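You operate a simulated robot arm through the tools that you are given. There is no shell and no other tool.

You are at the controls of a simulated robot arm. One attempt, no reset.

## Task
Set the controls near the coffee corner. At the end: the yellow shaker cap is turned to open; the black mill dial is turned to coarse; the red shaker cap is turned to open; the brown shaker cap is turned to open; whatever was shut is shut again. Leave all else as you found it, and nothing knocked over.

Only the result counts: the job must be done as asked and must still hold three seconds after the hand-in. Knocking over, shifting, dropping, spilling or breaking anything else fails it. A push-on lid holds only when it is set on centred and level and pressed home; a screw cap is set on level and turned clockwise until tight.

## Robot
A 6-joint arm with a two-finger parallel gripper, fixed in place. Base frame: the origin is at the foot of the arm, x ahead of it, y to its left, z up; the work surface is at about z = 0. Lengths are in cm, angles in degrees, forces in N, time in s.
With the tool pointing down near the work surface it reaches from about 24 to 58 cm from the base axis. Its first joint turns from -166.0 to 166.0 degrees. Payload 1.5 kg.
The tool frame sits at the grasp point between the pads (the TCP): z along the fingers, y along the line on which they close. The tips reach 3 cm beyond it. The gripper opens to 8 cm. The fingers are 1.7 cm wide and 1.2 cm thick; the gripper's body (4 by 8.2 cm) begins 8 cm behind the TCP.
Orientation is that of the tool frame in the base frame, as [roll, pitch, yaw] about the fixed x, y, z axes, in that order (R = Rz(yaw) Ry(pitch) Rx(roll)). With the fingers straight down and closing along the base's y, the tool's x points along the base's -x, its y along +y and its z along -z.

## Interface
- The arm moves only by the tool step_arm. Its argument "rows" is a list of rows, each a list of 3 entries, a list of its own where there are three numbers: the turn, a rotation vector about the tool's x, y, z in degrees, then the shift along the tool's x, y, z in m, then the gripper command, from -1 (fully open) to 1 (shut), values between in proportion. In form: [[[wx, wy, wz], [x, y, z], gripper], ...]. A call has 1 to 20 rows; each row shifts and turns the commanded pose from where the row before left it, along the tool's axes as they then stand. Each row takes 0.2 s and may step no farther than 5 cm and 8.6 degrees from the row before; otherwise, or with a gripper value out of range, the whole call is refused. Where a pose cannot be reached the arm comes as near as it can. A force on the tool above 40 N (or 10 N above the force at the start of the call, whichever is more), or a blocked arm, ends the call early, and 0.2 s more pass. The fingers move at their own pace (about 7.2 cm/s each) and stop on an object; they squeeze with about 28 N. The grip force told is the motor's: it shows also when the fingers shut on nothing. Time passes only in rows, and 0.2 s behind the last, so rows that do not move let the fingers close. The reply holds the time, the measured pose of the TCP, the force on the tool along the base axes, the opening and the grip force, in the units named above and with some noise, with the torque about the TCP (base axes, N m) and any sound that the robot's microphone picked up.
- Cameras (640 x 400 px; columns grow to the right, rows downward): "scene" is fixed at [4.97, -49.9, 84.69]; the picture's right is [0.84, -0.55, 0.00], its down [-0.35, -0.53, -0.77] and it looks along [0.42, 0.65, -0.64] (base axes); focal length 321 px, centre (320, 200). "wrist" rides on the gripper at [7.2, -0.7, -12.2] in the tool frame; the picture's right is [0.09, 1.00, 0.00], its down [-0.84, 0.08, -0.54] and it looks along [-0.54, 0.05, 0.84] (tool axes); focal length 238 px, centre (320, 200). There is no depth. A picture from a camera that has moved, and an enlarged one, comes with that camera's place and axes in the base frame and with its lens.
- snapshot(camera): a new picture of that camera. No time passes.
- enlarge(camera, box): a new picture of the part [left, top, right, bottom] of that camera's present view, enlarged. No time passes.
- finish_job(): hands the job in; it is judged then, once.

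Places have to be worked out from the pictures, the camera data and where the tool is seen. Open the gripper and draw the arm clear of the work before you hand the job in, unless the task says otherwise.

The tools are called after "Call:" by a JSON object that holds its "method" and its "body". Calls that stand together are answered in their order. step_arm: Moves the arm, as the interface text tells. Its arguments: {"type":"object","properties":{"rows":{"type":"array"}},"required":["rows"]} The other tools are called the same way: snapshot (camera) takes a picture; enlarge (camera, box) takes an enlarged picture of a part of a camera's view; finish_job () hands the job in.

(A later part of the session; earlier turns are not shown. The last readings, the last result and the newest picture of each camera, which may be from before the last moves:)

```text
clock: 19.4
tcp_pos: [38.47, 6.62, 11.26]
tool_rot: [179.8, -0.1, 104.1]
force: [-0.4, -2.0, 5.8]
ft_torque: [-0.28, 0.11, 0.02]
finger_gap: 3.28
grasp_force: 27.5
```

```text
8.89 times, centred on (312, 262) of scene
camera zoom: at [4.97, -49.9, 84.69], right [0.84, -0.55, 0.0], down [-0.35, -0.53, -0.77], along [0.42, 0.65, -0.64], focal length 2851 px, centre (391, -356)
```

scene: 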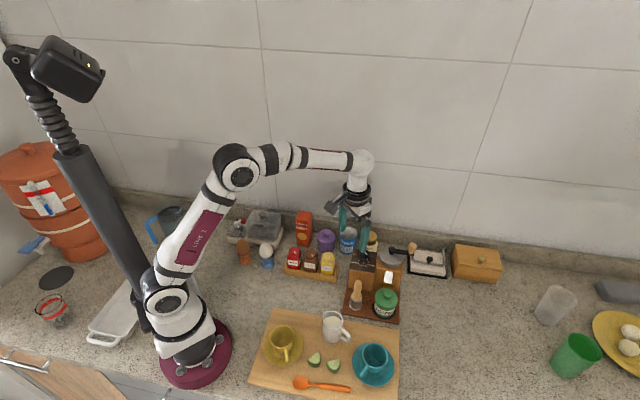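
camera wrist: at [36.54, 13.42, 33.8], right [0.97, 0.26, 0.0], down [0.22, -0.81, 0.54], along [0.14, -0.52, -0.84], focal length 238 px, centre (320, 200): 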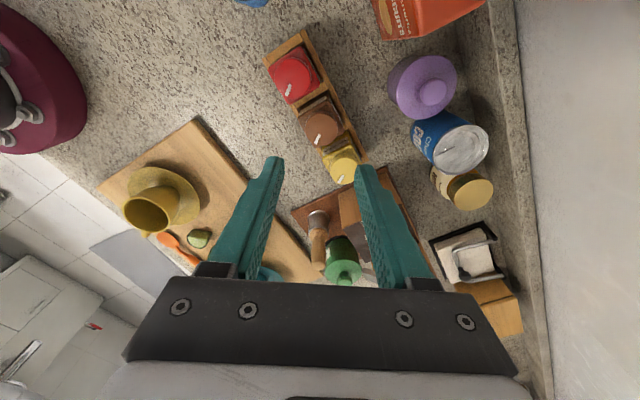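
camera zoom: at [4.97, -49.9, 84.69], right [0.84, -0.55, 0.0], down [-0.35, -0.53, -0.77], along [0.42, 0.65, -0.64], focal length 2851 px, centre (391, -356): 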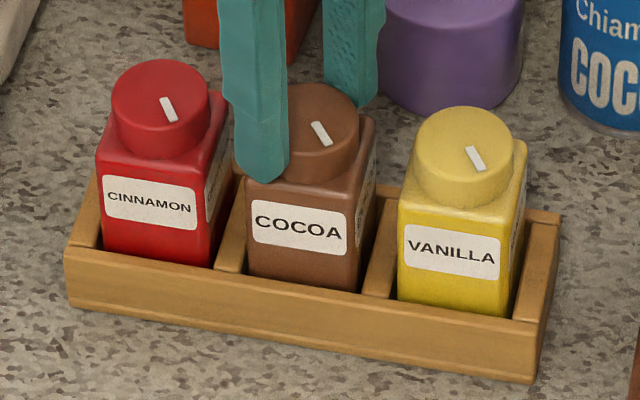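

The COCOA body seems to have turned a few degrees with the cap, so anticlockwise may be against the shut stop. I turn back 4° and then 4° further clockwise to compare.

Call:
{"method": "step_arm", "body": {"rows": [[[0, 0, 2], [0, 0, 0], 0.4], [[0, 0, 2], [0, 0, 0], 0.4]]}}

Call:
{"method": "enlarge", "body": {"camera": "scene", "box": [282, 240, 342, 285]}}

Call:
{"method": "enlarge", "body": {"camera": "wrist", "box": [280, 95, 360, 180]}}

Call:
{"method": "step_arm", "body": {"rows": [[[0, 0, 2], [0, 0, 0], 0.4], [[0, 0, 2], [0, 0, 0], 0.4]]}}

Call:
{"method": "enlarge", "body": {"camera": "scene", "box": [282, 240, 342, 285]}}

Call:
{"method": "enlarge", "body": {"camera": "wrist", "box": [280, 95, 360, 180]}}

```text
clock: 20.0
tcp_pos: [38.65, 6.63, 11.42]
tool_rot: [180.0, -0.2, 99.9]
force: [0.4, -0.7, 5.9]
ft_torque: [-0.15, 0.01, 0.05]
finger_gap: 3.26
grasp_force: 27.5
```

```text
8.89 times, centred on (312, 262) of scene
camera zoom: at [4.97, -49.9, 84.69], right [0.84, -0.55, 0.0], down [-0.35, -0.53, -0.77], along [0.42, 0.65, -0.64], focal length 2851 px, centre (391, -356)
```

zoom: 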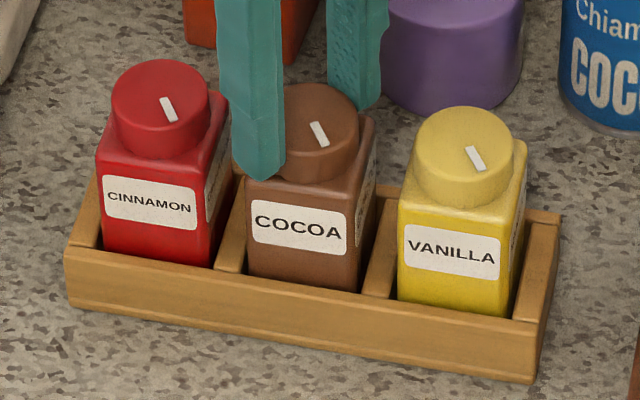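

```text
4.71 times, centred on (320, 138) of wrist
camera zoom: at [36.62, 13.57, 23.6], right [0.96, 0.26, 0.0], down [0.22, -0.81, 0.54], along [0.14, -0.52, -0.84], focal length 1122 px, centre (320, 494)
```

zoom: 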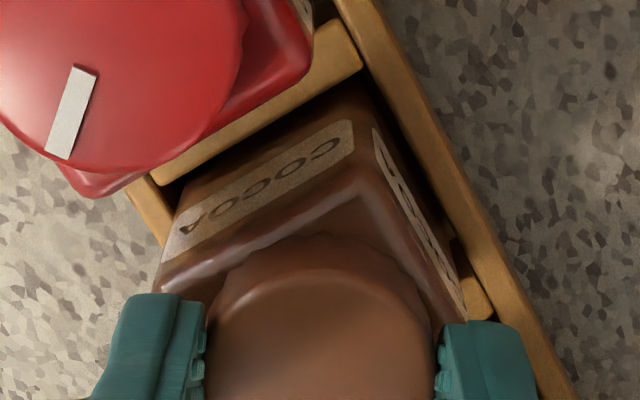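

```text
clock: 20.6
tcp_pos: [38.69, 6.78, 11.27]
tool_rot: [180.0, 0.0, 95.9]
force: [-1.9, -0.1, 4.2]
ft_torque: [-0.09, 0.18, 0.08]
finger_gap: 3.29
grasp_force: 28.0
```

```text
8.89 times, centred on (312, 262) of scene
camera zoom: at [4.97, -49.9, 84.69], right [0.84, -0.55, 0.0], down [-0.35, -0.53, -0.77], along [0.42, 0.65, -0.64], focal length 2851 px, centre (391, -356)
```

zoom: 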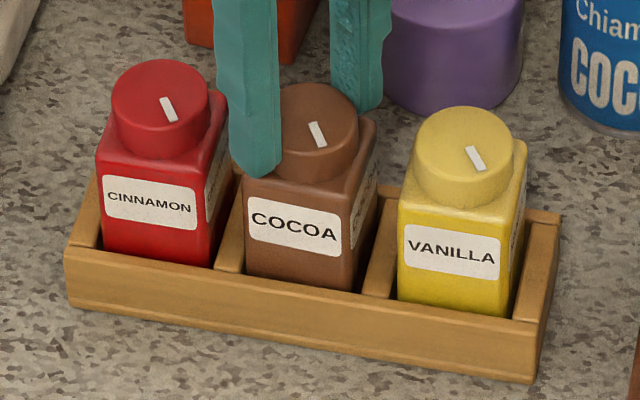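

```text
4.71 times, centred on (320, 138) of wrist
camera zoom: at [37.12, 13.7, 23.6], right [0.98, 0.19, 0.0], down [0.16, -0.83, 0.54], along [0.1, -0.53, -0.84], focal length 1122 px, centre (320, 494)
```

zoom: 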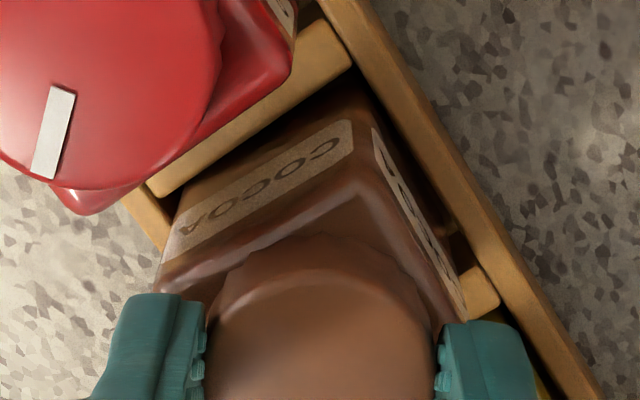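

The body turns with the cap both ways: it is loose in its slot and the cap's friction is higher than the body's. I press down lightly to hold the body still, and check the load.

Call:
{"method": "step_arm", "body": {"rows": [[[0, 0, 2], [0, 0, 0], 0.4], [[0, 0, 2], [0, 0, 0.001], 0.4], [[0, 0, 0], [0, 0, 0], 0.4]]}}

Call:
{"method": "enlarge", "body": {"camera": "wrist", "box": [280, 95, 360, 180]}}

Call:
{"method": "enlarge", "body": {"camera": "scene", "box": [282, 240, 342, 285]}}

```text
clock: 21.4
tcp_pos: [38.67, 6.61, 11.29]
tool_rot: [179.8, -0.1, 91.8]
force: [-4.5, -2.0, 20.6]
ft_torque: [-0.05, 0.14, -0.03]
finger_gap: 3.27
grasp_force: 27.8
```

```text
4.71 times, centred on (320, 138) of wrist
camera zoom: at [37.63, 13.79, 23.55], right [0.99, 0.12, 0.0], down [0.1, -0.83, 0.54], along [0.07, -0.54, -0.84], focal length 1122 px, centre (320, 494)
```

zoom: 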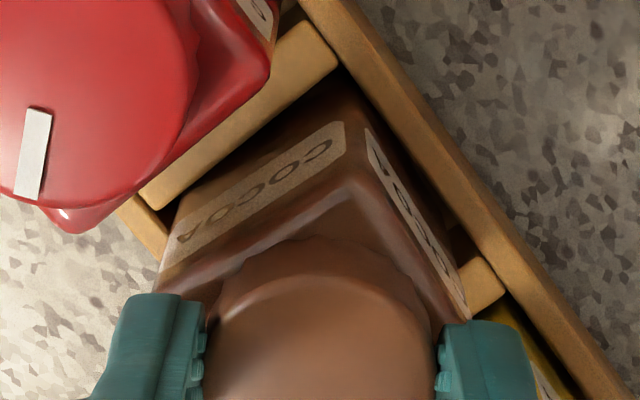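

```text
8.89 times, centred on (312, 262) of scene
camera zoom: at [4.97, -49.9, 84.69], right [0.84, -0.55, 0.0], down [-0.35, -0.53, -0.77], along [0.42, 0.65, -0.64], focal length 2851 px, centre (391, -356)
```

zoom: 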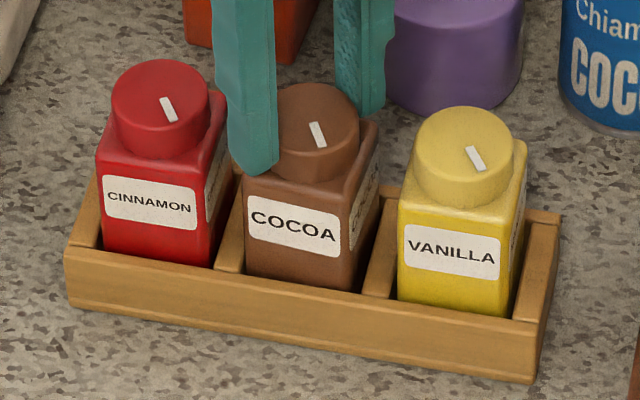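

In the scene view the pointer looks unchanged over the last 4°, so I check in the wrist view whether the cap slipped in the fingers.

Call:
{"method": "enlarge", "body": {"camera": "wrist", "box": [230, 60, 410, 210]}}

Call:
{"method": "enlarge", "body": {"camera": "scene", "box": [310, 246, 342, 280]}}

```text
2.67 times, centred on (320, 135) of wrist
camera zoom: at [37.63, 13.79, 23.55], right [0.99, 0.12, 0.0], down [0.1, -0.83, 0.54], along [0.07, -0.54, -0.84], focal length 636 px, centre (320, 373)
```

zoom: 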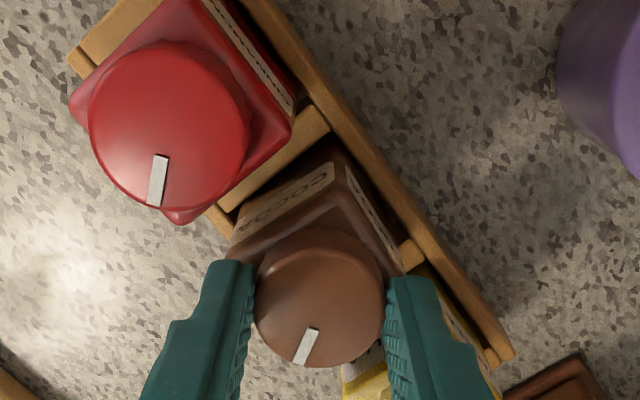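

```text
11.76 times, centred on (326, 263) of scene
camera zoom: at [4.97, -49.9, 84.69], right [0.84, -0.55, 0.0], down [-0.35, -0.53, -0.77], along [0.42, 0.65, -0.64], focal length 3774 px, centre (249, -541)
```

zoom: 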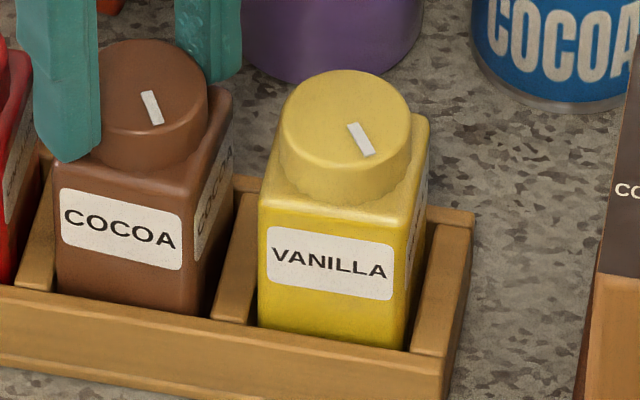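

The cap lags the fingers by several degrees while the body has turned about 5° clockwise and seems to have met its slot. I hold a moment for a settled torque reading.

Call:
{"method": "step_arm", "body": {"rows": [[[0, 0, 0], [0, 0, 0], 0.4]]}}

Call:
{"method": "step_arm", "body": {"rows": [[[0, 0, 0], [0, 0, -0.0005], 0.4]]}}

```text
clock: 21.8
tcp_pos: [38.71, 6.7, 11.31]
tool_rot: [179.9, -0.1, 91.9]
force: [-3.7, 0.4, 20.2]
ft_torque: [0.04, 0.13, -0.02]
finger_gap: 3.26
grasp_force: 28.2
```

```text
clock: 22.2
tcp_pos: [38.6, 6.73, 11.31]
tool_rot: [179.9, -0.2, 91.9]
force: [1.2, 3.0, 13.5]
ft_torque: [0.31, -0.1, 0.0]
finger_gap: 3.26
grasp_force: 27.8
```

Torque about z is essentially zero and the downward press is about 13 N. I take a reference close-up, turn 6° anticlockwise under this press, and compare pointer and body.

Call:
{"method": "enlarge", "body": {"camera": "wrist", "box": [275, 100, 365, 205]}}

Call:
{"method": "step_arm", "body": {"rows": [[[0, 0, -2], [0, 0, 0], 0.4], [[0, 0, -2], [0, 0, 0], 0.4], [[0, 0, -2], [0, 0, 0], 0.4]]}}

Call:
{"method": "enlarge", "body": {"camera": "wrist", "box": [275, 100, 365, 205]}}

Call:
{"method": "enlarge", "body": {"camera": "scene", "box": [310, 246, 342, 280]}}

```text
3.81 times, centred on (320, 152) of wrist
camera zoom: at [37.62, 13.78, 23.52], right [0.99, 0.13, 0.0], down [0.11, -0.83, 0.54], along [0.07, -0.54, -0.84], focal length 908 px, centre (320, 381)
```

zoom: 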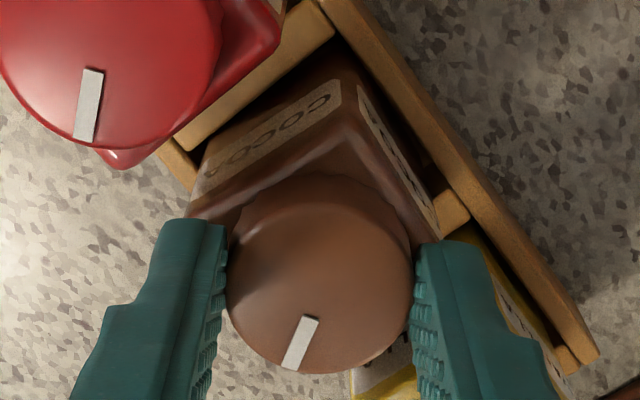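

```text
clock: 23.0
tcp_pos: [38.69, 6.6, 11.26]
tool_rot: [180.0, -0.1, 98.0]
force: [2.0, -0.3, 7.9]
ft_torque: [0.0, 0.0, -0.01]
finger_gap: 3.27
grasp_force: 28.4
```

```text
3.81 times, centred on (320, 152) of wrist
camera zoom: at [36.85, 13.64, 23.52], right [0.97, 0.23, 0.0], down [0.19, -0.82, 0.54], along [0.12, -0.53, -0.84], focal length 908 px, centre (320, 381)
```

zoom: 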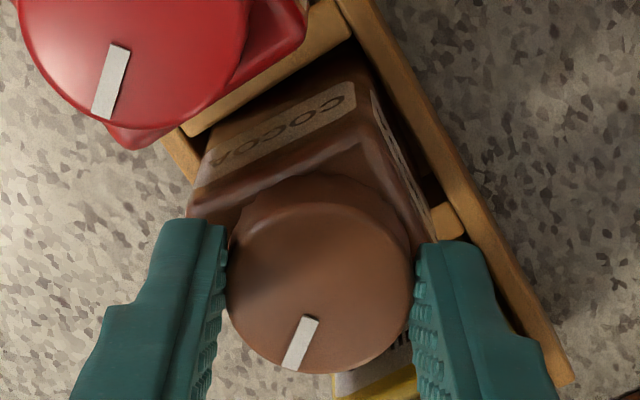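

```text
11.76 times, centred on (326, 263) of scene
camera zoom: at [4.97, -49.9, 84.69], right [0.84, -0.55, 0.0], down [-0.35, -0.53, -0.77], along [0.42, 0.65, -0.64], focal length 3774 px, centre (249, -541)
```

zoom: 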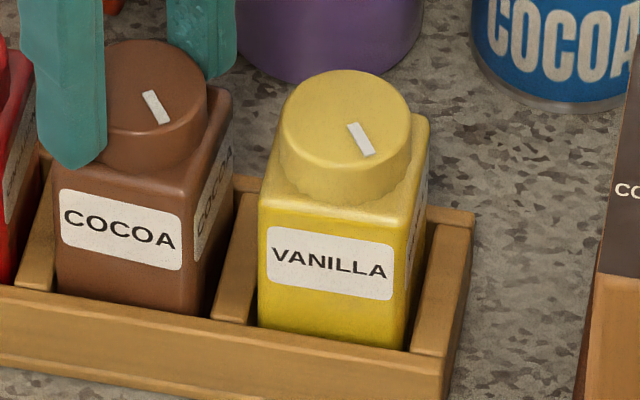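

With the light press, the body stayed put in the slot and the cap turned 6° anticlockwise relative to it, with no torque. Clockwise it had refused, so anticlockwise looks like opening. I continue 12° anticlockwise and check.

Call:
{"method": "step_arm", "body": {"rows": [[[0, 0, -4], [0, 0, 0], 0.4], [[0, 0, -4], [0, 0, 0], 0.4], [[0, 0, -4], [0, 0, 0], 0.4]]}}

Call:
{"method": "enlarge", "body": {"camera": "wrist", "box": [275, 100, 365, 205]}}

Call:
{"method": "enlarge", "body": {"camera": "scene", "box": [310, 246, 342, 280]}}

```text
clock: 23.8
tcp_pos: [38.59, 6.64, 11.23]
tool_rot: [-180.0, -0.1, 109.9]
force: [-1.8, -3.0, 6.0]
ft_torque: [-0.28, 0.15, -0.02]
finger_gap: 3.26
grasp_force: 28.0
```

```text
3.81 times, centred on (320, 152) of wrist
camera zoom: at [35.42, 13.15, 23.52], right [0.9, 0.43, 0.0], down [0.36, -0.76, 0.54], along [0.23, -0.49, -0.84], focal length 908 px, centre (320, 381)
```

zoom: 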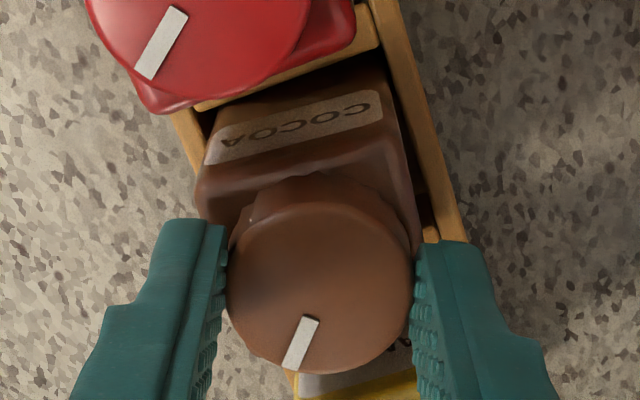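

```text
11.76 times, centred on (326, 263) of scene
camera zoom: at [4.97, -49.9, 84.69], right [0.84, -0.55, 0.0], down [-0.35, -0.53, -0.77], along [0.42, 0.65, -0.64], focal length 3774 px, centre (249, -541)
```

zoom: 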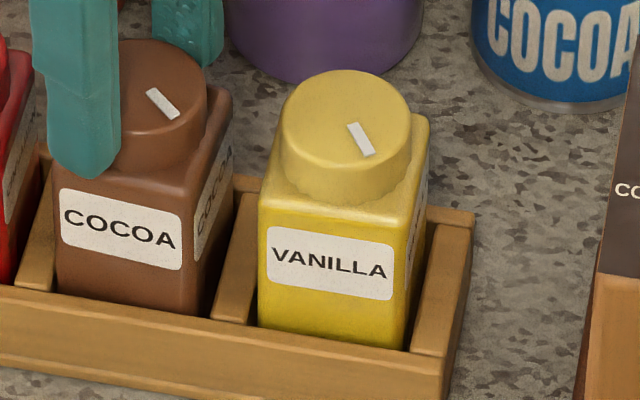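

The cap keeps turning anticlockwise freely while the body stays still. I continue another 20° and check.

Call:
{"method": "step_arm", "body": {"rows": [[[0, 0, -4], [0, 0, 0], 0.4], [[0, 0, -4], [0, 0, 0], 0.4], [[0, 0, -4], [0, 0, 0], 0.4], [[0, 0, -4], [0, 0, 0], 0.4], [[0, 0, -4], [0, 0, 0], 0.4]]}}

Call:
{"method": "enlarge", "body": {"camera": "wrist", "box": [275, 100, 365, 205]}}

Call:
{"method": "enlarge", "body": {"camera": "scene", "box": [282, 240, 342, 285]}}

```text
clock: 25.0
tcp_pos: [38.69, 6.67, 11.34]
tool_rot: [179.9, 0.0, 130.0]
force: [-1.3, -0.9, 3.0]
ft_torque: [-0.04, 0.04, -0.04]
finger_gap: 3.25
grasp_force: 27.8
```

```text
3.81 times, centred on (320, 152) of wrist
camera zoom: at [33.39, 11.7, 23.51], right [0.7, 0.71, 0.0], down [0.6, -0.59, 0.54], along [0.39, -0.38, -0.84], focal length 908 px, centre (320, 381)
```

zoom: 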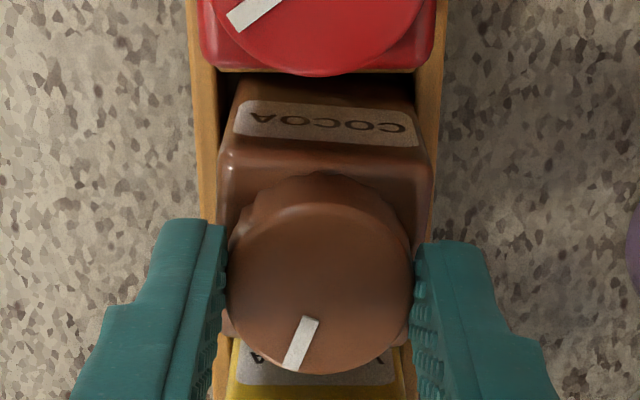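

```text
8.89 times, centred on (312, 262) of scene
camera zoom: at [4.97, -49.9, 84.69], right [0.84, -0.55, 0.0], down [-0.35, -0.53, -0.77], along [0.42, 0.65, -0.64], focal length 2851 px, centre (391, -356)
```

zoom: 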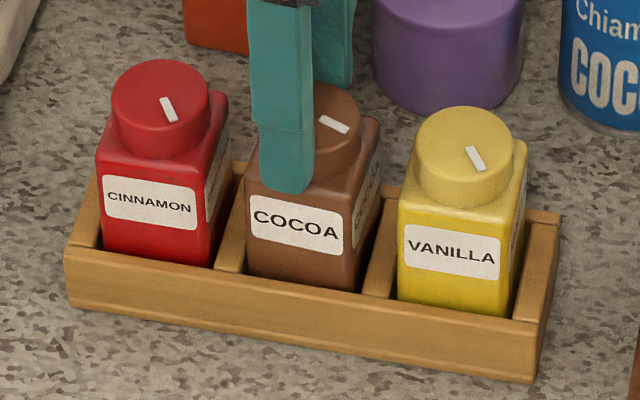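

It is still turning freely, and the body sits about 5° off square in the slot at most. I add a touch of downward press and continue another 20°.

Call:
{"method": "step_arm", "body": {"rows": [[[0, 0, -4], [0, 0, 0.0005], 0.4], [[0, 0, -4], [0, 0, 0], 0.4], [[0, 0, -4], [0, 0, 0], 0.4], [[0, 0, -4], [0, 0, 0], 0.4], [[0, 0, -4], [0, 0, 0], 0.4]]}}

Call:
{"method": "enlarge", "body": {"camera": "wrist", "box": [275, 100, 365, 205]}}

Call:
{"method": "enlarge", "body": {"camera": "scene", "box": [282, 240, 342, 285]}}

```text
clock: 26.2
tcp_pos: [38.68, 6.57, 11.21]
tool_rot: [179.9, 0.0, 150.1]
force: [-4.7, -6.9, 20.0]
ft_torque: [-0.31, 0.19, -0.01]
finger_gap: 3.26
grasp_force: 28.0
```

```text
3.81 times, centred on (320, 152) of wrist
camera zoom: at [31.97, 9.63, 23.48], right [0.42, 0.91, 0.0], down [0.76, -0.35, 0.54], along [0.49, -0.23, -0.84], focal length 908 px, centre (320, 381)
```

zoom: 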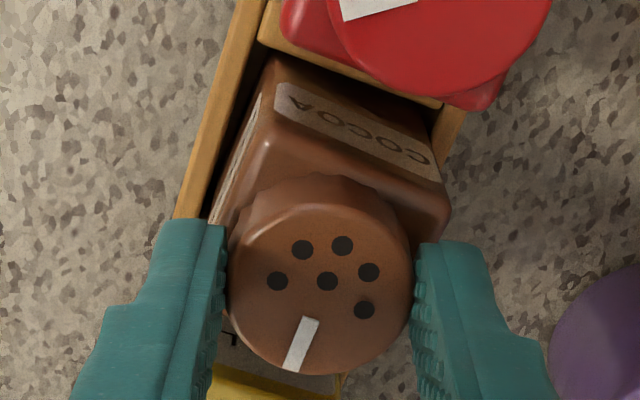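

```text
8.89 times, centred on (312, 262) of scene
camera zoom: at [4.97, -49.9, 84.69], right [0.84, -0.55, 0.0], down [-0.35, -0.53, -0.77], along [0.42, 0.65, -0.64], focal length 2851 px, centre (391, -356)
```

zoom: 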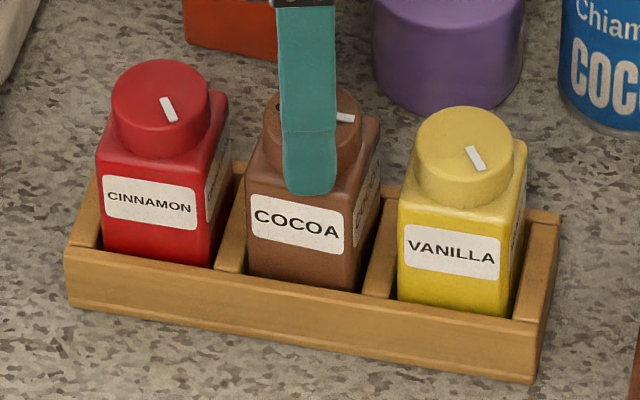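

Sifter holes have appeared in the brown cap, so anticlockwise is opening. I keep going in smaller steps to bring it fully to the open end, watching for the stop.

Call:
{"method": "step_arm", "body": {"rows": [[[0, 0, -4], [0, 0, 0], 0.4], [[0, 0, -4], [0, 0, 0], 0.4], [[0, 0, -2], [0, 0, 0], 0.4]]}}

Call:
{"method": "enlarge", "body": {"camera": "wrist", "box": [275, 100, 365, 205]}}

Call:
{"method": "enlarge", "body": {"camera": "scene", "box": [282, 240, 342, 285]}}

```text
clock: 27.0
tcp_pos: [38.68, 6.59, 11.23]
tool_rot: [179.9, 0.0, 160.0]
force: [-0.2, -9.1, 13.3]
ft_torque: [-0.42, -0.05, -0.03]
finger_gap: 3.27
grasp_force: 28.0
```

```text
3.81 times, centred on (320, 152) of wrist
camera zoom: at [31.54, 8.45, 23.47], right [0.25, 0.97, 0.0], down [0.81, -0.21, 0.54], along [0.53, -0.14, -0.84], focal length 908 px, centre (320, 381)
```

zoom: 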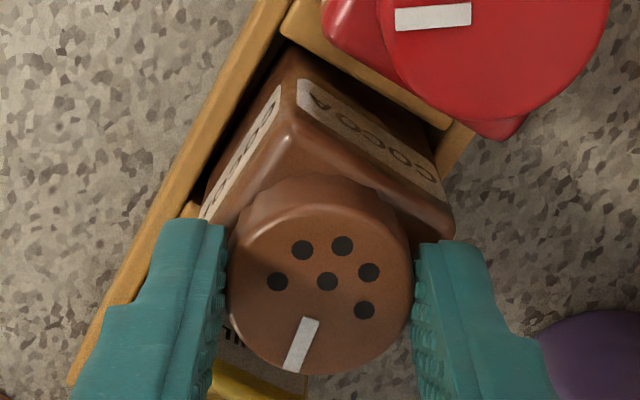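

```text
8.89 times, centred on (312, 262) of scene
camera zoom: at [4.97, -49.9, 84.69], right [0.84, -0.55, 0.0], down [-0.35, -0.53, -0.77], along [0.42, 0.65, -0.64], focal length 2851 px, centre (391, -356)
```

zoom: 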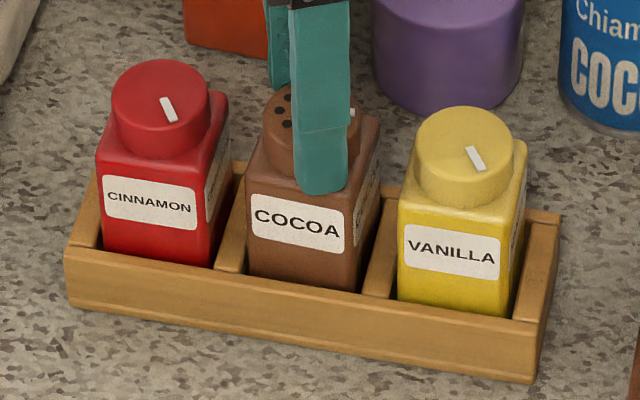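

It turns freely and the body is steady. I ease 0.06 cm in -y to relieve the side force and turn another 10°.

Call:
{"method": "step_arm", "body": {"rows": [[[0, 0, -2], [-0.0002, -0.0006, 0], 0.4], [[0, 0, -4], [0, 0, 0], 0.4], [[0, 0, -4], [0, 0, 0], 0.4]]}}

Call:
{"method": "enlarge", "body": {"camera": "wrist", "box": [275, 100, 365, 205]}}

Call:
{"method": "enlarge", "body": {"camera": "scene", "box": [282, 240, 342, 285]}}

```text
clock: 27.8
tcp_pos: [38.7, 6.6, 11.24]
tool_rot: [179.9, -0.1, 170.0]
force: [0.7, -7.7, 7.8]
ft_torque: [-0.44, -0.23, -0.4]
finger_gap: 3.27
grasp_force: 27.9
```

```text
3.81 times, centred on (320, 152) of wrist
camera zoom: at [31.31, 7.13, 23.46], right [0.08, 1.0, 0.0], down [0.84, -0.07, 0.54], along [0.54, -0.04, -0.84], focal length 908 px, centre (320, 381)
```

zoom: 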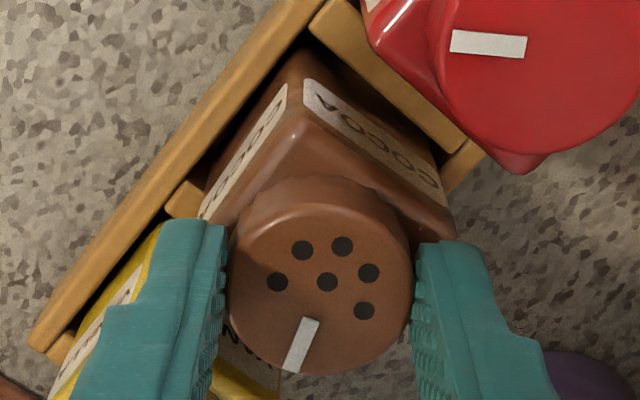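

```text
8.89 times, centred on (312, 262) of scene
camera zoom: at [4.97, -49.9, 84.69], right [0.84, -0.55, 0.0], down [-0.35, -0.53, -0.77], along [0.42, 0.65, -0.64], focal length 2851 px, centre (391, -356)
```

zoom: 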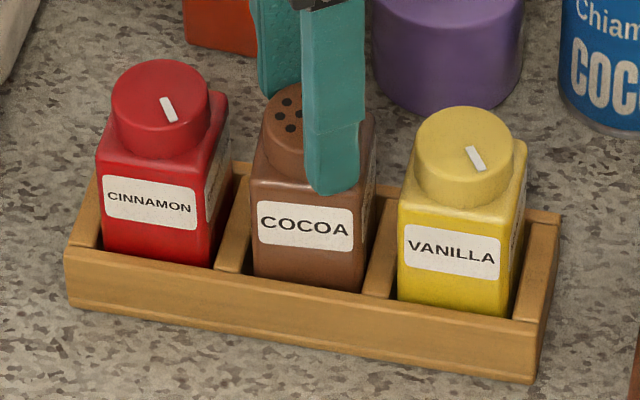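

Torque about z jumped to -0.4 and the body began to turn, so the open stop is reached. I ease the press and side load, then turn back 4° so the body goes back toward square with the cap still open.

Call:
{"method": "step_arm", "body": {"rows": [[[0, 0, 2], [-0.0001, -0.0005, -0.0006], 0.4], [[0, 0, 2], [0, 0, 0], 0.4], [[0, 0, 0], [0, 0, 0], 0.4]]}}

Call:
{"method": "enlarge", "body": {"camera": "wrist", "box": [275, 100, 365, 205]}}

Call:
{"method": "enlarge", "body": {"camera": "scene", "box": [282, 240, 342, 285]}}

```text
clock: 28.6
tcp_pos: [38.65, 6.51, 11.26]
tool_rot: [179.8, 0.0, 165.8]
force: [-1.0, -0.1, -0.3]
ft_torque: [0.01, -0.01, -0.02]
finger_gap: 3.28
grasp_force: 28.4
```

```text
3.81 times, centred on (320, 152) of wrist
camera zoom: at [31.38, 7.62, 23.54], right [0.15, 0.99, 0.0], down [0.83, -0.13, 0.54], along [0.54, -0.08, -0.84], focal length 908 px, centre (320, 381)
```

zoom: 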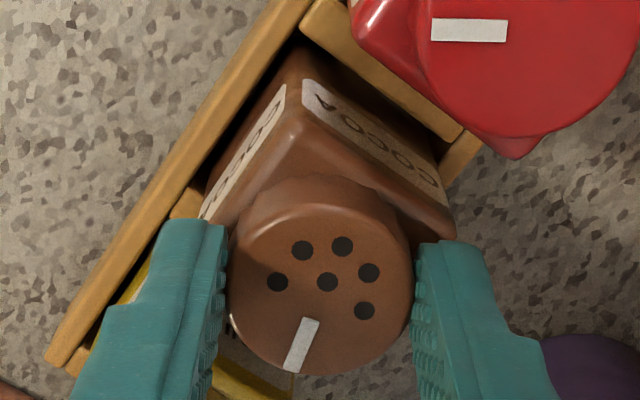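

```text
8.89 times, centred on (312, 262) of scene
camera zoom: at [4.97, -49.9, 84.69], right [0.84, -0.55, 0.0], down [-0.35, -0.53, -0.77], along [0.42, 0.65, -0.64], focal length 2851 px, centre (391, -356)
```

zoom: 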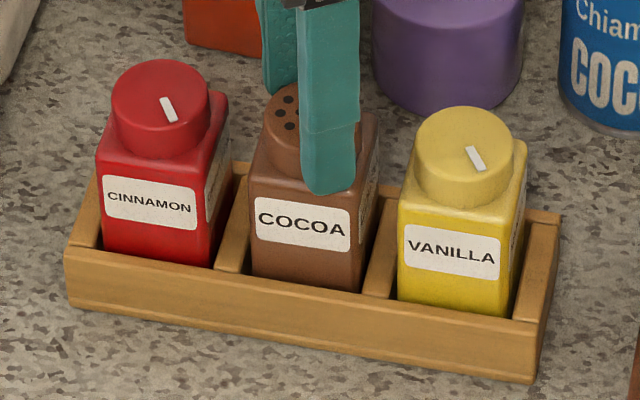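

The body came back with the cap; it is still about 2° off. I turn 2° more clockwise, then release and check.

Call:
{"method": "step_arm", "body": {"rows": [[[0, 0, 2], [0, 0, 0], 0.4], [[0, 0, 0], [0, 0, 0], 0.4], [[0, 0, 0], [0, 0, 0], 0.1], [[0, 0, 0], [0, 0, 0], -0.1], [[0, 0, 0], [0, 0, 0], -0.15]]}}

Call:
{"method": "enlarge", "body": {"camera": "wrist", "box": [275, 100, 365, 205]}}

Call:
{"method": "enlarge", "body": {"camera": "scene", "box": [282, 240, 342, 285]}}

```text
clock: 29.8
tcp_pos: [38.66, 6.59, 11.38]
tool_rot: [179.9, 0.0, 163.9]
force: [0.4, -0.2, -0.7]
ft_torque: [-0.04, -0.02, 0.05]
finger_gap: 4.57
grasp_force: 0.1
```

```text
3.81 times, centred on (320, 152) of wrist
camera zoom: at [31.42, 7.87, 23.55], right [0.19, 0.98, 0.0], down [0.83, -0.16, 0.54], along [0.53, -0.1, -0.84], focal length 908 px, centre (320, 381)
```

zoom: 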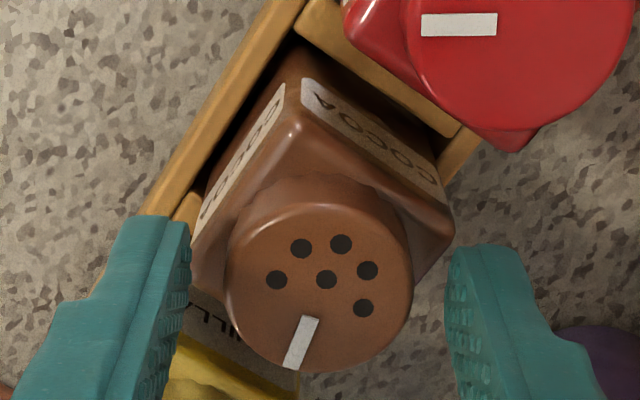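

```text
8.89 times, centred on (312, 262) of scene
camera zoom: at [4.97, -49.9, 84.69], right [0.84, -0.55, 0.0], down [-0.35, -0.53, -0.77], along [0.42, 0.65, -0.64], focal length 2851 px, centre (391, -356)
```

zoom: 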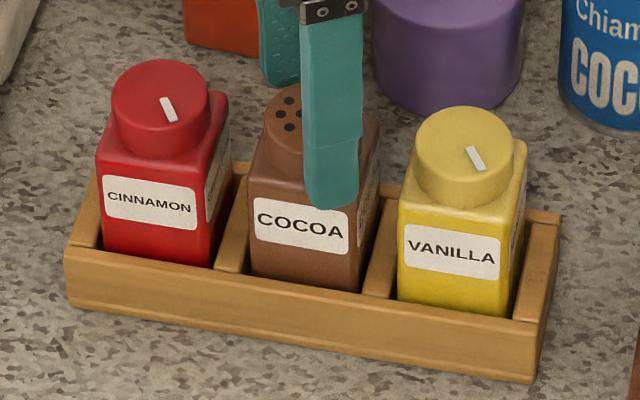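

Brown is open, its body nearly square, and the rack unmoved. I rise clear, move over the red cap, and swing the tool back to yaw ≈ 100 for the same anticlockwise turn.

Call:
{"method": "step_arm", "body": {"rows": [[[0, 0, 0], [0, 0, -0.02], -0.15], [[0, 0, 0], [0, 0, -0.03], -0.15], [[0, 0, 0], [0, 0, -0.03], -0.15], [[0, 0, 0], [0.0238, 0.0129, 0], -0.15], [[0, 0, 0], [0.0237, 0.0129, 0], -0.15], [[0, 0, 8], [0, 0, 0], -0.15], [[0, 0, 8], [0, 0, 0], -0.15], [[0, 0, 8], [0, 0, 0], -0.15], [[0, 0, 8], [0, 0, 0], -0.15], [[0, 0, 8], [0, 0, 0], -0.15], [[0, 0, 8], [0, 0, 0], -0.15], [[0, 0, 8], [0, 0, 0], -0.15], [[0, 0, 8], [0, 0, 0], -0.15], [[0, 0, 0], [0, 0, 0], -0.15]]}}

Call:
{"method": "snapshot", "body": {"camera": "wrist"}}

Call:
{"method": "enlarge", "body": {"camera": "wrist", "box": [230, 60, 410, 190]}}

Call:
{"method": "enlarge", "body": {"camera": "scene", "box": [275, 210, 355, 285]}}

```text
clock: 32.8
tcp_pos: [34.81, 10.36, 19.29]
tool_rot: [-179.9, -0.2, 99.8]
force: [0.8, 0.2, 0.9]
ft_torque: [-0.01, 0.01, 0.03]
finger_gap: 4.6
grasp_force: 0.1
```

```text
taken
camera wrist: at [32.78, 17.27, 31.54], right [0.97, 0.26, 0.0], down [0.22, -0.81, 0.54], along [0.14, -0.52, -0.84], focal length 238 px, centre (320, 200)
```

wrist: 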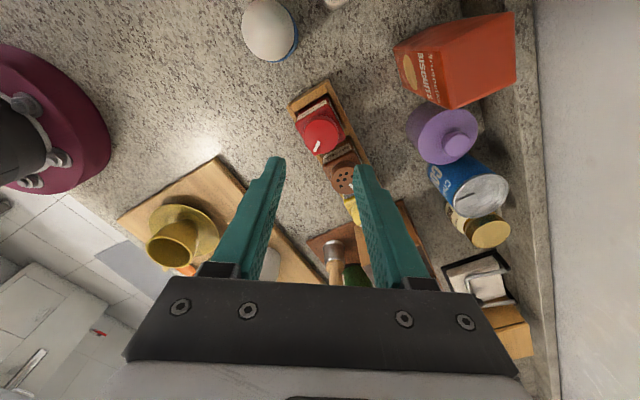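

```text
3.08 times, centred on (320, 125) of wrist
camera zoom: at [32.78, 17.27, 31.54], right [0.97, 0.26, 0.0], down [0.22, -0.81, 0.54], along [0.14, -0.52, -0.84], focal length 733 px, centre (320, 431)
```

zoom: 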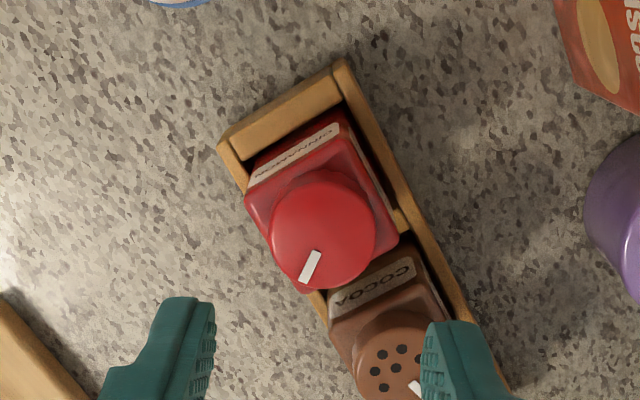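

```text
5.33 times, centred on (315, 248) of scene
camera zoom: at [4.97, -49.9, 84.69], right [0.84, -0.55, 0.0], down [-0.35, -0.53, -0.77], along [0.42, 0.65, -0.64], focal length 1711 px, centre (347, -53)
```

zoom: 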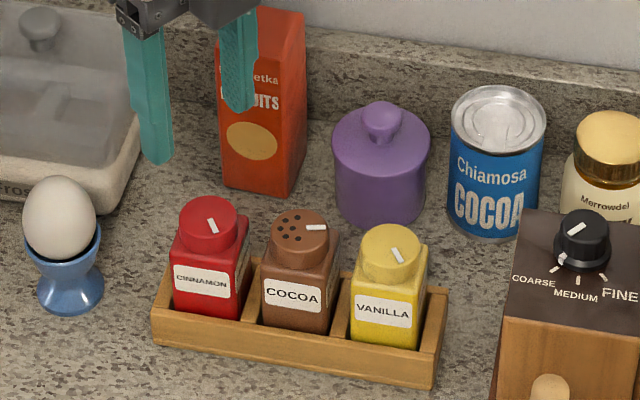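

Brown reads open with holes showing, and the box and jar are well clear of red. Red is centred across the fingers and about 0.15 cm toward tool +x; I trim and descend partway.

Call:
{"method": "step_arm", "body": {"rows": [[[0, 0, 0], [0.0015, 0, 0.02], -0.15], [[0, 0, 0], [0, 0, 0.025], -0.15], [[0, 0, 0], [0, 0, 0], -0.15]]}}

Call:
{"method": "enlarge", "body": {"camera": "wrist", "box": [230, 60, 410, 190]}}

```text
clock: 33.6
tcp_pos: [34.87, 10.49, 14.88]
tool_rot: [-180.0, -0.1, 99.9]
force: [-0.8, -0.1, -0.6]
ft_torque: [-0.04, 0.0, -0.06]
finger_gap: 4.62
grasp_force: 0.1
```

```text
3.08 times, centred on (320, 125) of wrist
camera zoom: at [32.73, 17.38, 27.0], right [0.97, 0.26, 0.0], down [0.22, -0.81, 0.54], along [0.14, -0.52, -0.84], focal length 733 px, centre (320, 431)
```

zoom: 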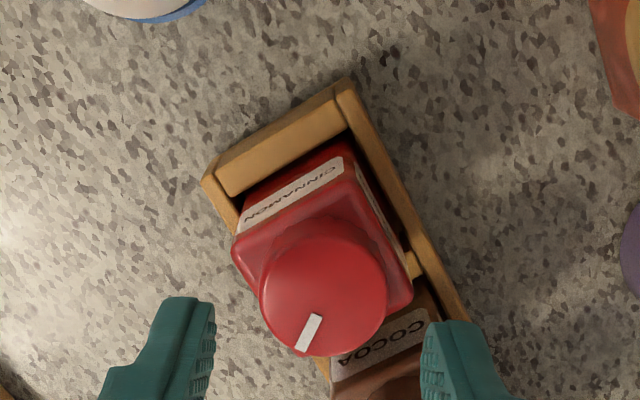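

Red is now centred on the tool axis. I lower 3.4 cm to gripping height and close.

Call:
{"method": "step_arm", "body": {"rows": [[[0, 0, 0], [0, 0, 0.018], -0.15], [[0, 0, 0], [0, 0, 0.012], -0.15], [[0, 0, 0], [0, 0, 0.004], -0.15], [[0, 0, 0], [0, 0, 0], -0.15], [[0, 0, 0], [0, 0, 0], 0.05], [[0, 0, 0], [0, 0, 0], 0.2], [[0, 0, 0], [0, 0, 0], 0.4], [[0, 0, 0], [0, 0, 0], 0.4]]}}

Call:
{"method": "enlarge", "body": {"camera": "wrist", "box": [275, 100, 365, 205]}}

Call:
{"method": "enlarge", "body": {"camera": "scene", "box": [282, 240, 342, 285]}}

```text
clock: 35.4
tcp_pos: [34.89, 10.57, 11.37]
tool_rot: [180.0, -0.1, 100.0]
force: [0.3, 0.0, 0.4]
ft_torque: [0.04, -0.01, 0.02]
finger_gap: 3.28
grasp_force: 28.1
```

```text
3.81 times, centred on (320, 152) of wrist
camera zoom: at [32.75, 17.47, 23.61], right [0.96, 0.26, 0.0], down [0.22, -0.81, 0.54], along [0.14, -0.52, -0.84], focal length 908 px, centre (320, 381)
```

zoom: 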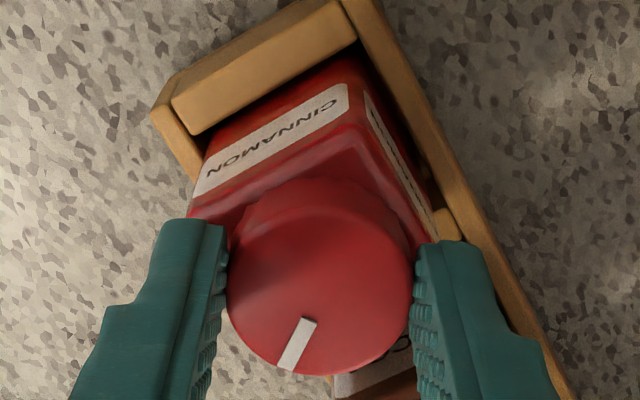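

```text
8.89 times, centred on (312, 262) of scene
camera zoom: at [4.97, -49.9, 84.69], right [0.84, -0.55, 0.0], down [-0.35, -0.53, -0.77], along [0.42, 0.65, -0.64], focal length 2851 px, centre (391, -356)
```

zoom: 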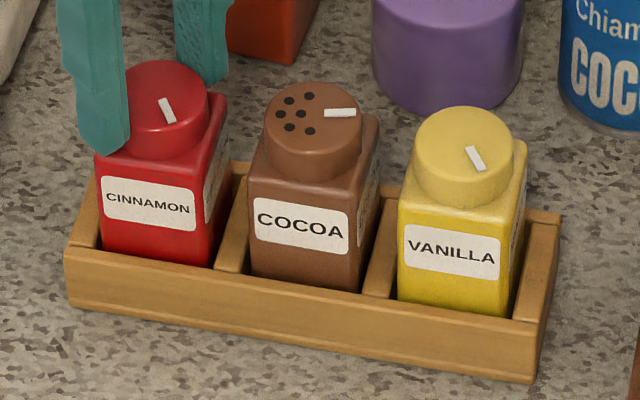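

The red grip is clean at 3.28 cm with no side load. I press down about 0.1 cm to hold the body, then turn 28° anticlockwise.

Call:
{"method": "step_arm", "body": {"rows": [[[0, 0, 0], [0, 0, 0.001], 0.4], [[0, 0, 0], [0, 0, 0], 0.4], [[0, 0, -4], [0, 0, 0], 0.4], [[0, 0, -4], [0, 0, 0], 0.4], [[0, 0, -4], [0, 0, 0], 0.4], [[0, 0, -4], [0, 0, 0], 0.4], [[0, 0, -4], [0, 0, 0], 0.4], [[0, 0, -4], [0, 0, 0], 0.4], [[0, 0, -4], [0, 0, 0], 0.4]]}}

Call:
{"method": "enlarge", "body": {"camera": "wrist", "box": [275, 100, 365, 205]}}

Call:
{"method": "enlarge", "body": {"camera": "scene", "box": [282, 240, 342, 285]}}

```text
clock: 37.4
tcp_pos: [34.75, 10.53, 11.35]
tool_rot: [180.0, -0.1, 128.0]
force: [-5.3, -2.1, 12.5]
ft_torque: [-0.27, 0.24, 0.0]
finger_gap: 3.27
grasp_force: 28.0
```

```text
3.81 times, centred on (320, 152) of wrist
camera zoom: at [29.7, 15.71, 23.52], right [0.73, 0.69, 0.0], down [0.58, -0.61, 0.54], along [0.37, -0.39, -0.84], focal length 908 px, centre (320, 381)
```

zoom: 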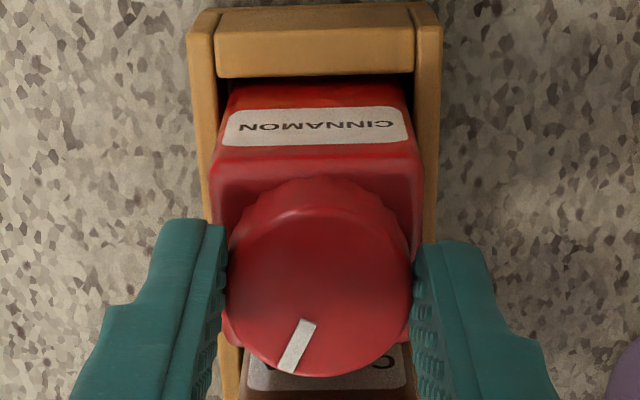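

```text
8.89 times, centred on (312, 262) of scene
camera zoom: at [4.97, -49.9, 84.69], right [0.84, -0.55, 0.0], down [-0.35, -0.53, -0.77], along [0.42, 0.65, -0.64], focal length 2851 px, centre (391, -356)
```

zoom: 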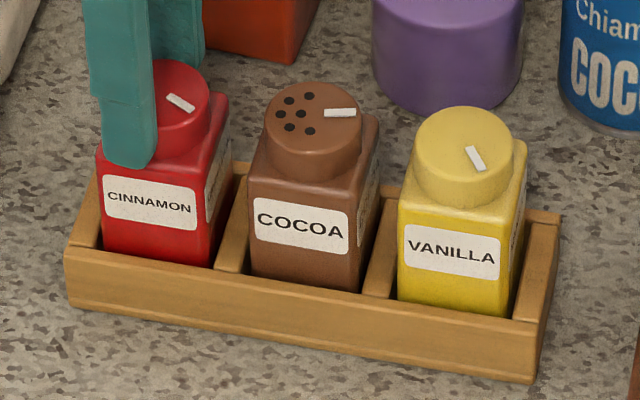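

The red cap turned 28° while its body stayed square. I continue another 32°.

Call:
{"method": "step_arm", "body": {"rows": [[[0, 0, -4], [0, 0, 0], 0.4], [[0, 0, -4], [0, 0, 0], 0.4], [[0, 0, -4], [0, 0, 0], 0.4], [[0, 0, -4], [0, 0, 0], 0.4], [[0, 0, -4], [0, 0, 0], 0.4], [[0, 0, -4], [0, 0, 0], 0.4], [[0, 0, -4], [0, 0, 0], 0.4], [[0, 0, -4], [0, 0, 0], 0.4]]}}

Call:
{"method": "enlarge", "body": {"camera": "wrist", "box": [275, 100, 365, 205]}}

Call:
{"method": "enlarge", "body": {"camera": "scene", "box": [282, 240, 342, 285]}}

```text
clock: 39.2
tcp_pos: [34.93, 10.43, 11.3]
tool_rot: [179.9, 0.0, 160.1]
force: [0.6, 0.2, -0.3]
ft_torque: [-0.03, 0.0, 0.0]
finger_gap: 3.26
grasp_force: 27.7
```

```text
3.81 times, centred on (320, 152) of wrist
camera zoom: at [27.66, 12.28, 23.54], right [0.25, 0.97, 0.0], down [0.81, -0.21, 0.54], along [0.52, -0.14, -0.84], focal length 908 px, centre (320, 381)
```

zoom: 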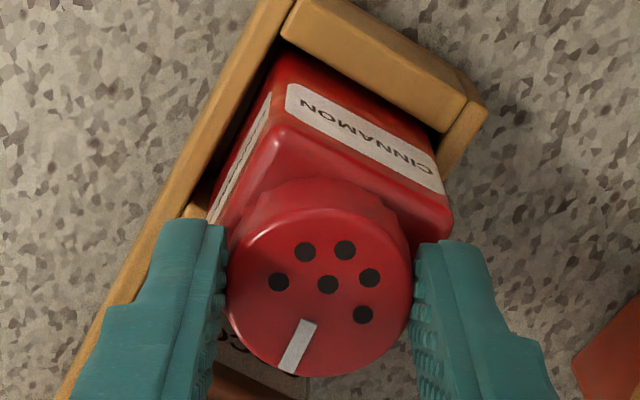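

```text
8.89 times, centred on (312, 262) of scene
camera zoom: at [4.97, -49.9, 84.69], right [0.84, -0.55, 0.0], down [-0.35, -0.53, -0.77], along [0.42, 0.65, -0.64], focal length 2851 px, centre (391, -356)
```

zoom: 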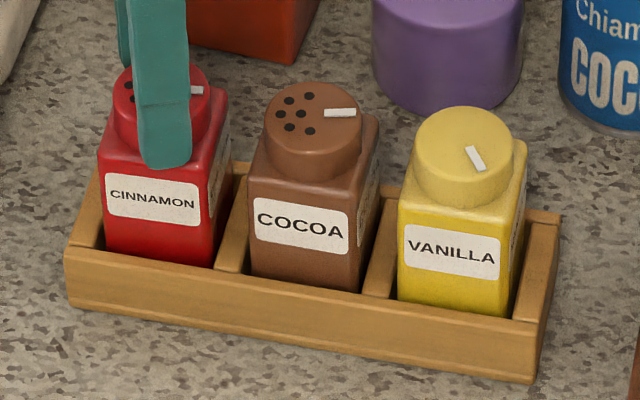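

The red cap now shows its holes after 60°. The press has faded, so I press again and turn 8° more toward the stop.

Call:
{"method": "step_arm", "body": {"rows": [[[0, 0, 0], [0, 0, 0.001], 0.4], [[0, 0, -4], [0, 0, 0], 0.4], [[0, 0, -4], [0, 0, 0], 0.4]]}}

Call:
{"method": "enlarge", "body": {"camera": "wrist", "box": [275, 100, 365, 205]}}

Call:
{"method": "enlarge", "body": {"camera": "scene", "box": [282, 240, 342, 285]}}

```text
clock: 40.0
tcp_pos: [34.82, 10.47, 11.12]
tool_rot: [179.9, 0.1, 168.1]
force: [-3.6, -1.5, 20.8]
ft_torque: [-0.28, 0.15, 0.05]
finger_gap: 3.27
grasp_force: 27.8
```

```text
3.81 times, centred on (320, 152) of wrist
camera zoom: at [27.47, 11.27, 23.48], right [0.12, 0.99, 0.0], down [0.83, -0.1, 0.54], along [0.54, -0.06, -0.84], focal length 908 px, centre (320, 381)
```

zoom: 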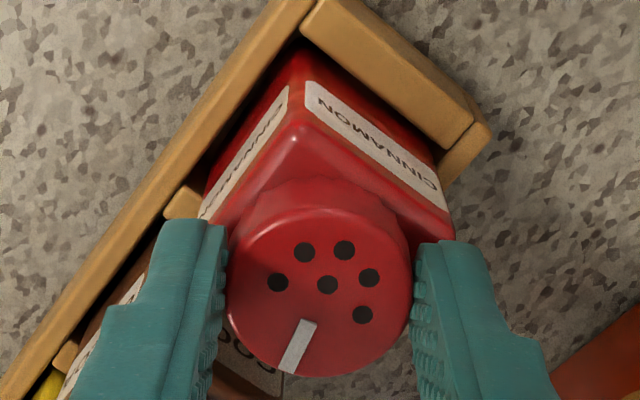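

```text
8.89 times, centred on (312, 262) of scene
camera zoom: at [4.97, -49.9, 84.69], right [0.84, -0.55, 0.0], down [-0.35, -0.53, -0.77], along [0.42, 0.65, -0.64], focal length 2851 px, centre (391, -356)
```

zoom: 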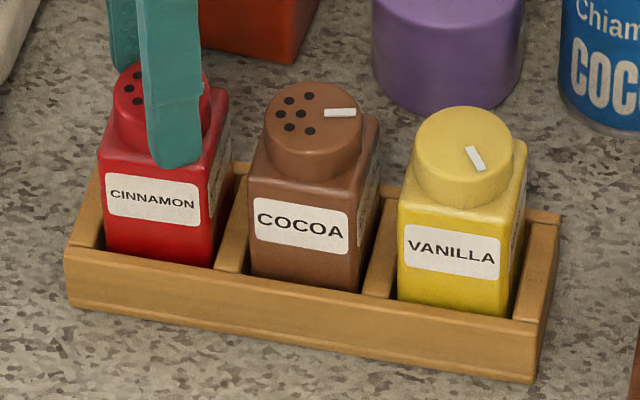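

The body is still steady at 68° of turn. I go 4° further to see if the stop is there.

Call:
{"method": "step_arm", "body": {"rows": [[[0, 0, -2], [0, 0, 0], 0.4], [[0, 0, -2], [0, 0, 0], 0.4]]}}

Call:
{"method": "enlarge", "body": {"camera": "wrist", "box": [275, 100, 365, 205]}}

Call:
{"method": "enlarge", "body": {"camera": "scene", "box": [282, 240, 342, 285]}}

```text
clock: 40.6
tcp_pos: [34.89, 10.49, 11.18]
tool_rot: [179.9, 0.0, 171.9]
force: [0.5, -5.5, 12.0]
ft_torque: [-0.39, -0.13, -0.35]
finger_gap: 3.27
grasp_force: 28.0
```

```text
3.81 times, centred on (320, 152) of wrist
camera zoom: at [27.43, 10.76, 23.42], right [0.05, 1.0, 0.0], down [0.84, -0.04, 0.54], along [0.54, -0.03, -0.84], focal length 908 px, centre (320, 381)
```

zoom: 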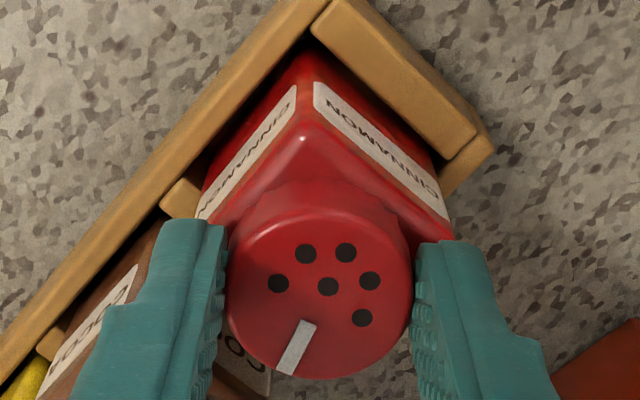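

```text
8.89 times, centred on (312, 262) of scene
camera zoom: at [4.97, -49.9, 84.69], right [0.84, -0.55, 0.0], down [-0.35, -0.53, -0.77], along [0.42, 0.65, -0.64], focal length 2851 px, centre (391, -356)
```

zoom: 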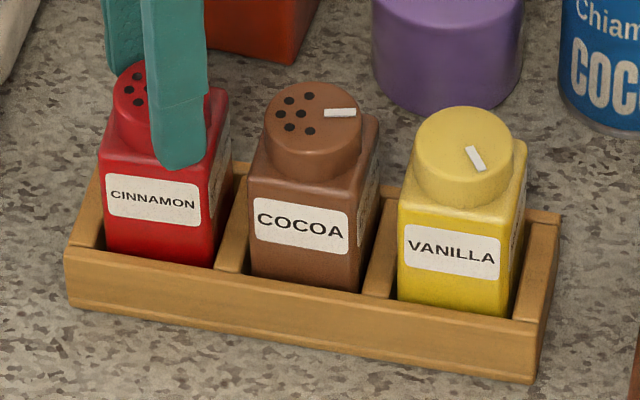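

Torque of -0.35 shows the open stop at about 70°, with the body hardly moved. I ease the press, back off 2° so nothing is loaded, and release.

Call:
{"method": "step_arm", "body": {"rows": [[[0, 0, 1], [0, 0, -0.0008], 0.4], [[0, 0, 1], [0, 0, 0], 0.4], [[0, 0, 0], [0, 0, 0], 0.4], [[0, 0, 0], [0, 0, 0], 0.1], [[0, 0, 0], [0, 0, 0], -0.1], [[0, 0, 0], [0, 0, 0], -0.15]]}}

Call:
{"method": "enlarge", "body": {"camera": "wrist", "box": [275, 100, 365, 205]}}

Call:
{"method": "enlarge", "body": {"camera": "scene", "box": [282, 240, 342, 285]}}

```text
clock: 42.0
tcp_pos: [34.93, 10.4, 11.36]
tool_rot: [179.9, 0.1, 169.9]
force: [0.1, -0.5, 0.1]
ft_torque: [0.02, 0.0, 0.01]
finger_gap: 4.59
grasp_force: 0.0
```

```text
3.81 times, centred on (320, 152) of wrist
camera zoom: at [27.46, 11.08, 23.53], right [0.08, 1.0, 0.0], down [0.84, -0.07, 0.54], along [0.54, -0.04, -0.84], focal length 908 px, centre (320, 381)
```

zoom: 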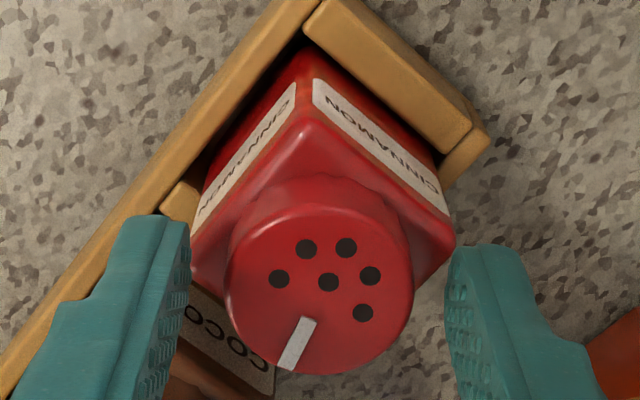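

```text
8.89 times, centred on (312, 262) of scene
camera zoom: at [4.97, -49.9, 84.69], right [0.84, -0.55, 0.0], down [-0.35, -0.53, -0.77], along [0.42, 0.65, -0.64], focal length 2851 px, centre (391, -356)
```

zoom: 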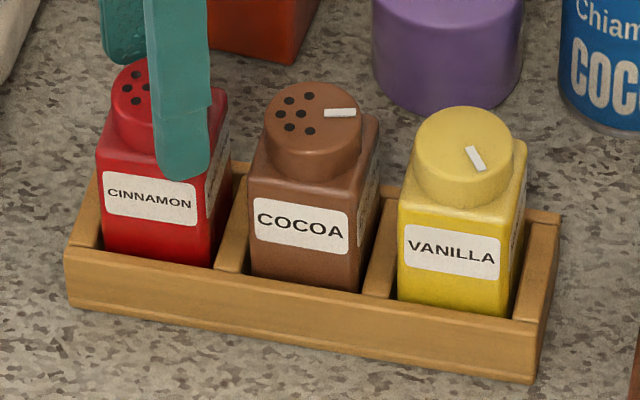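

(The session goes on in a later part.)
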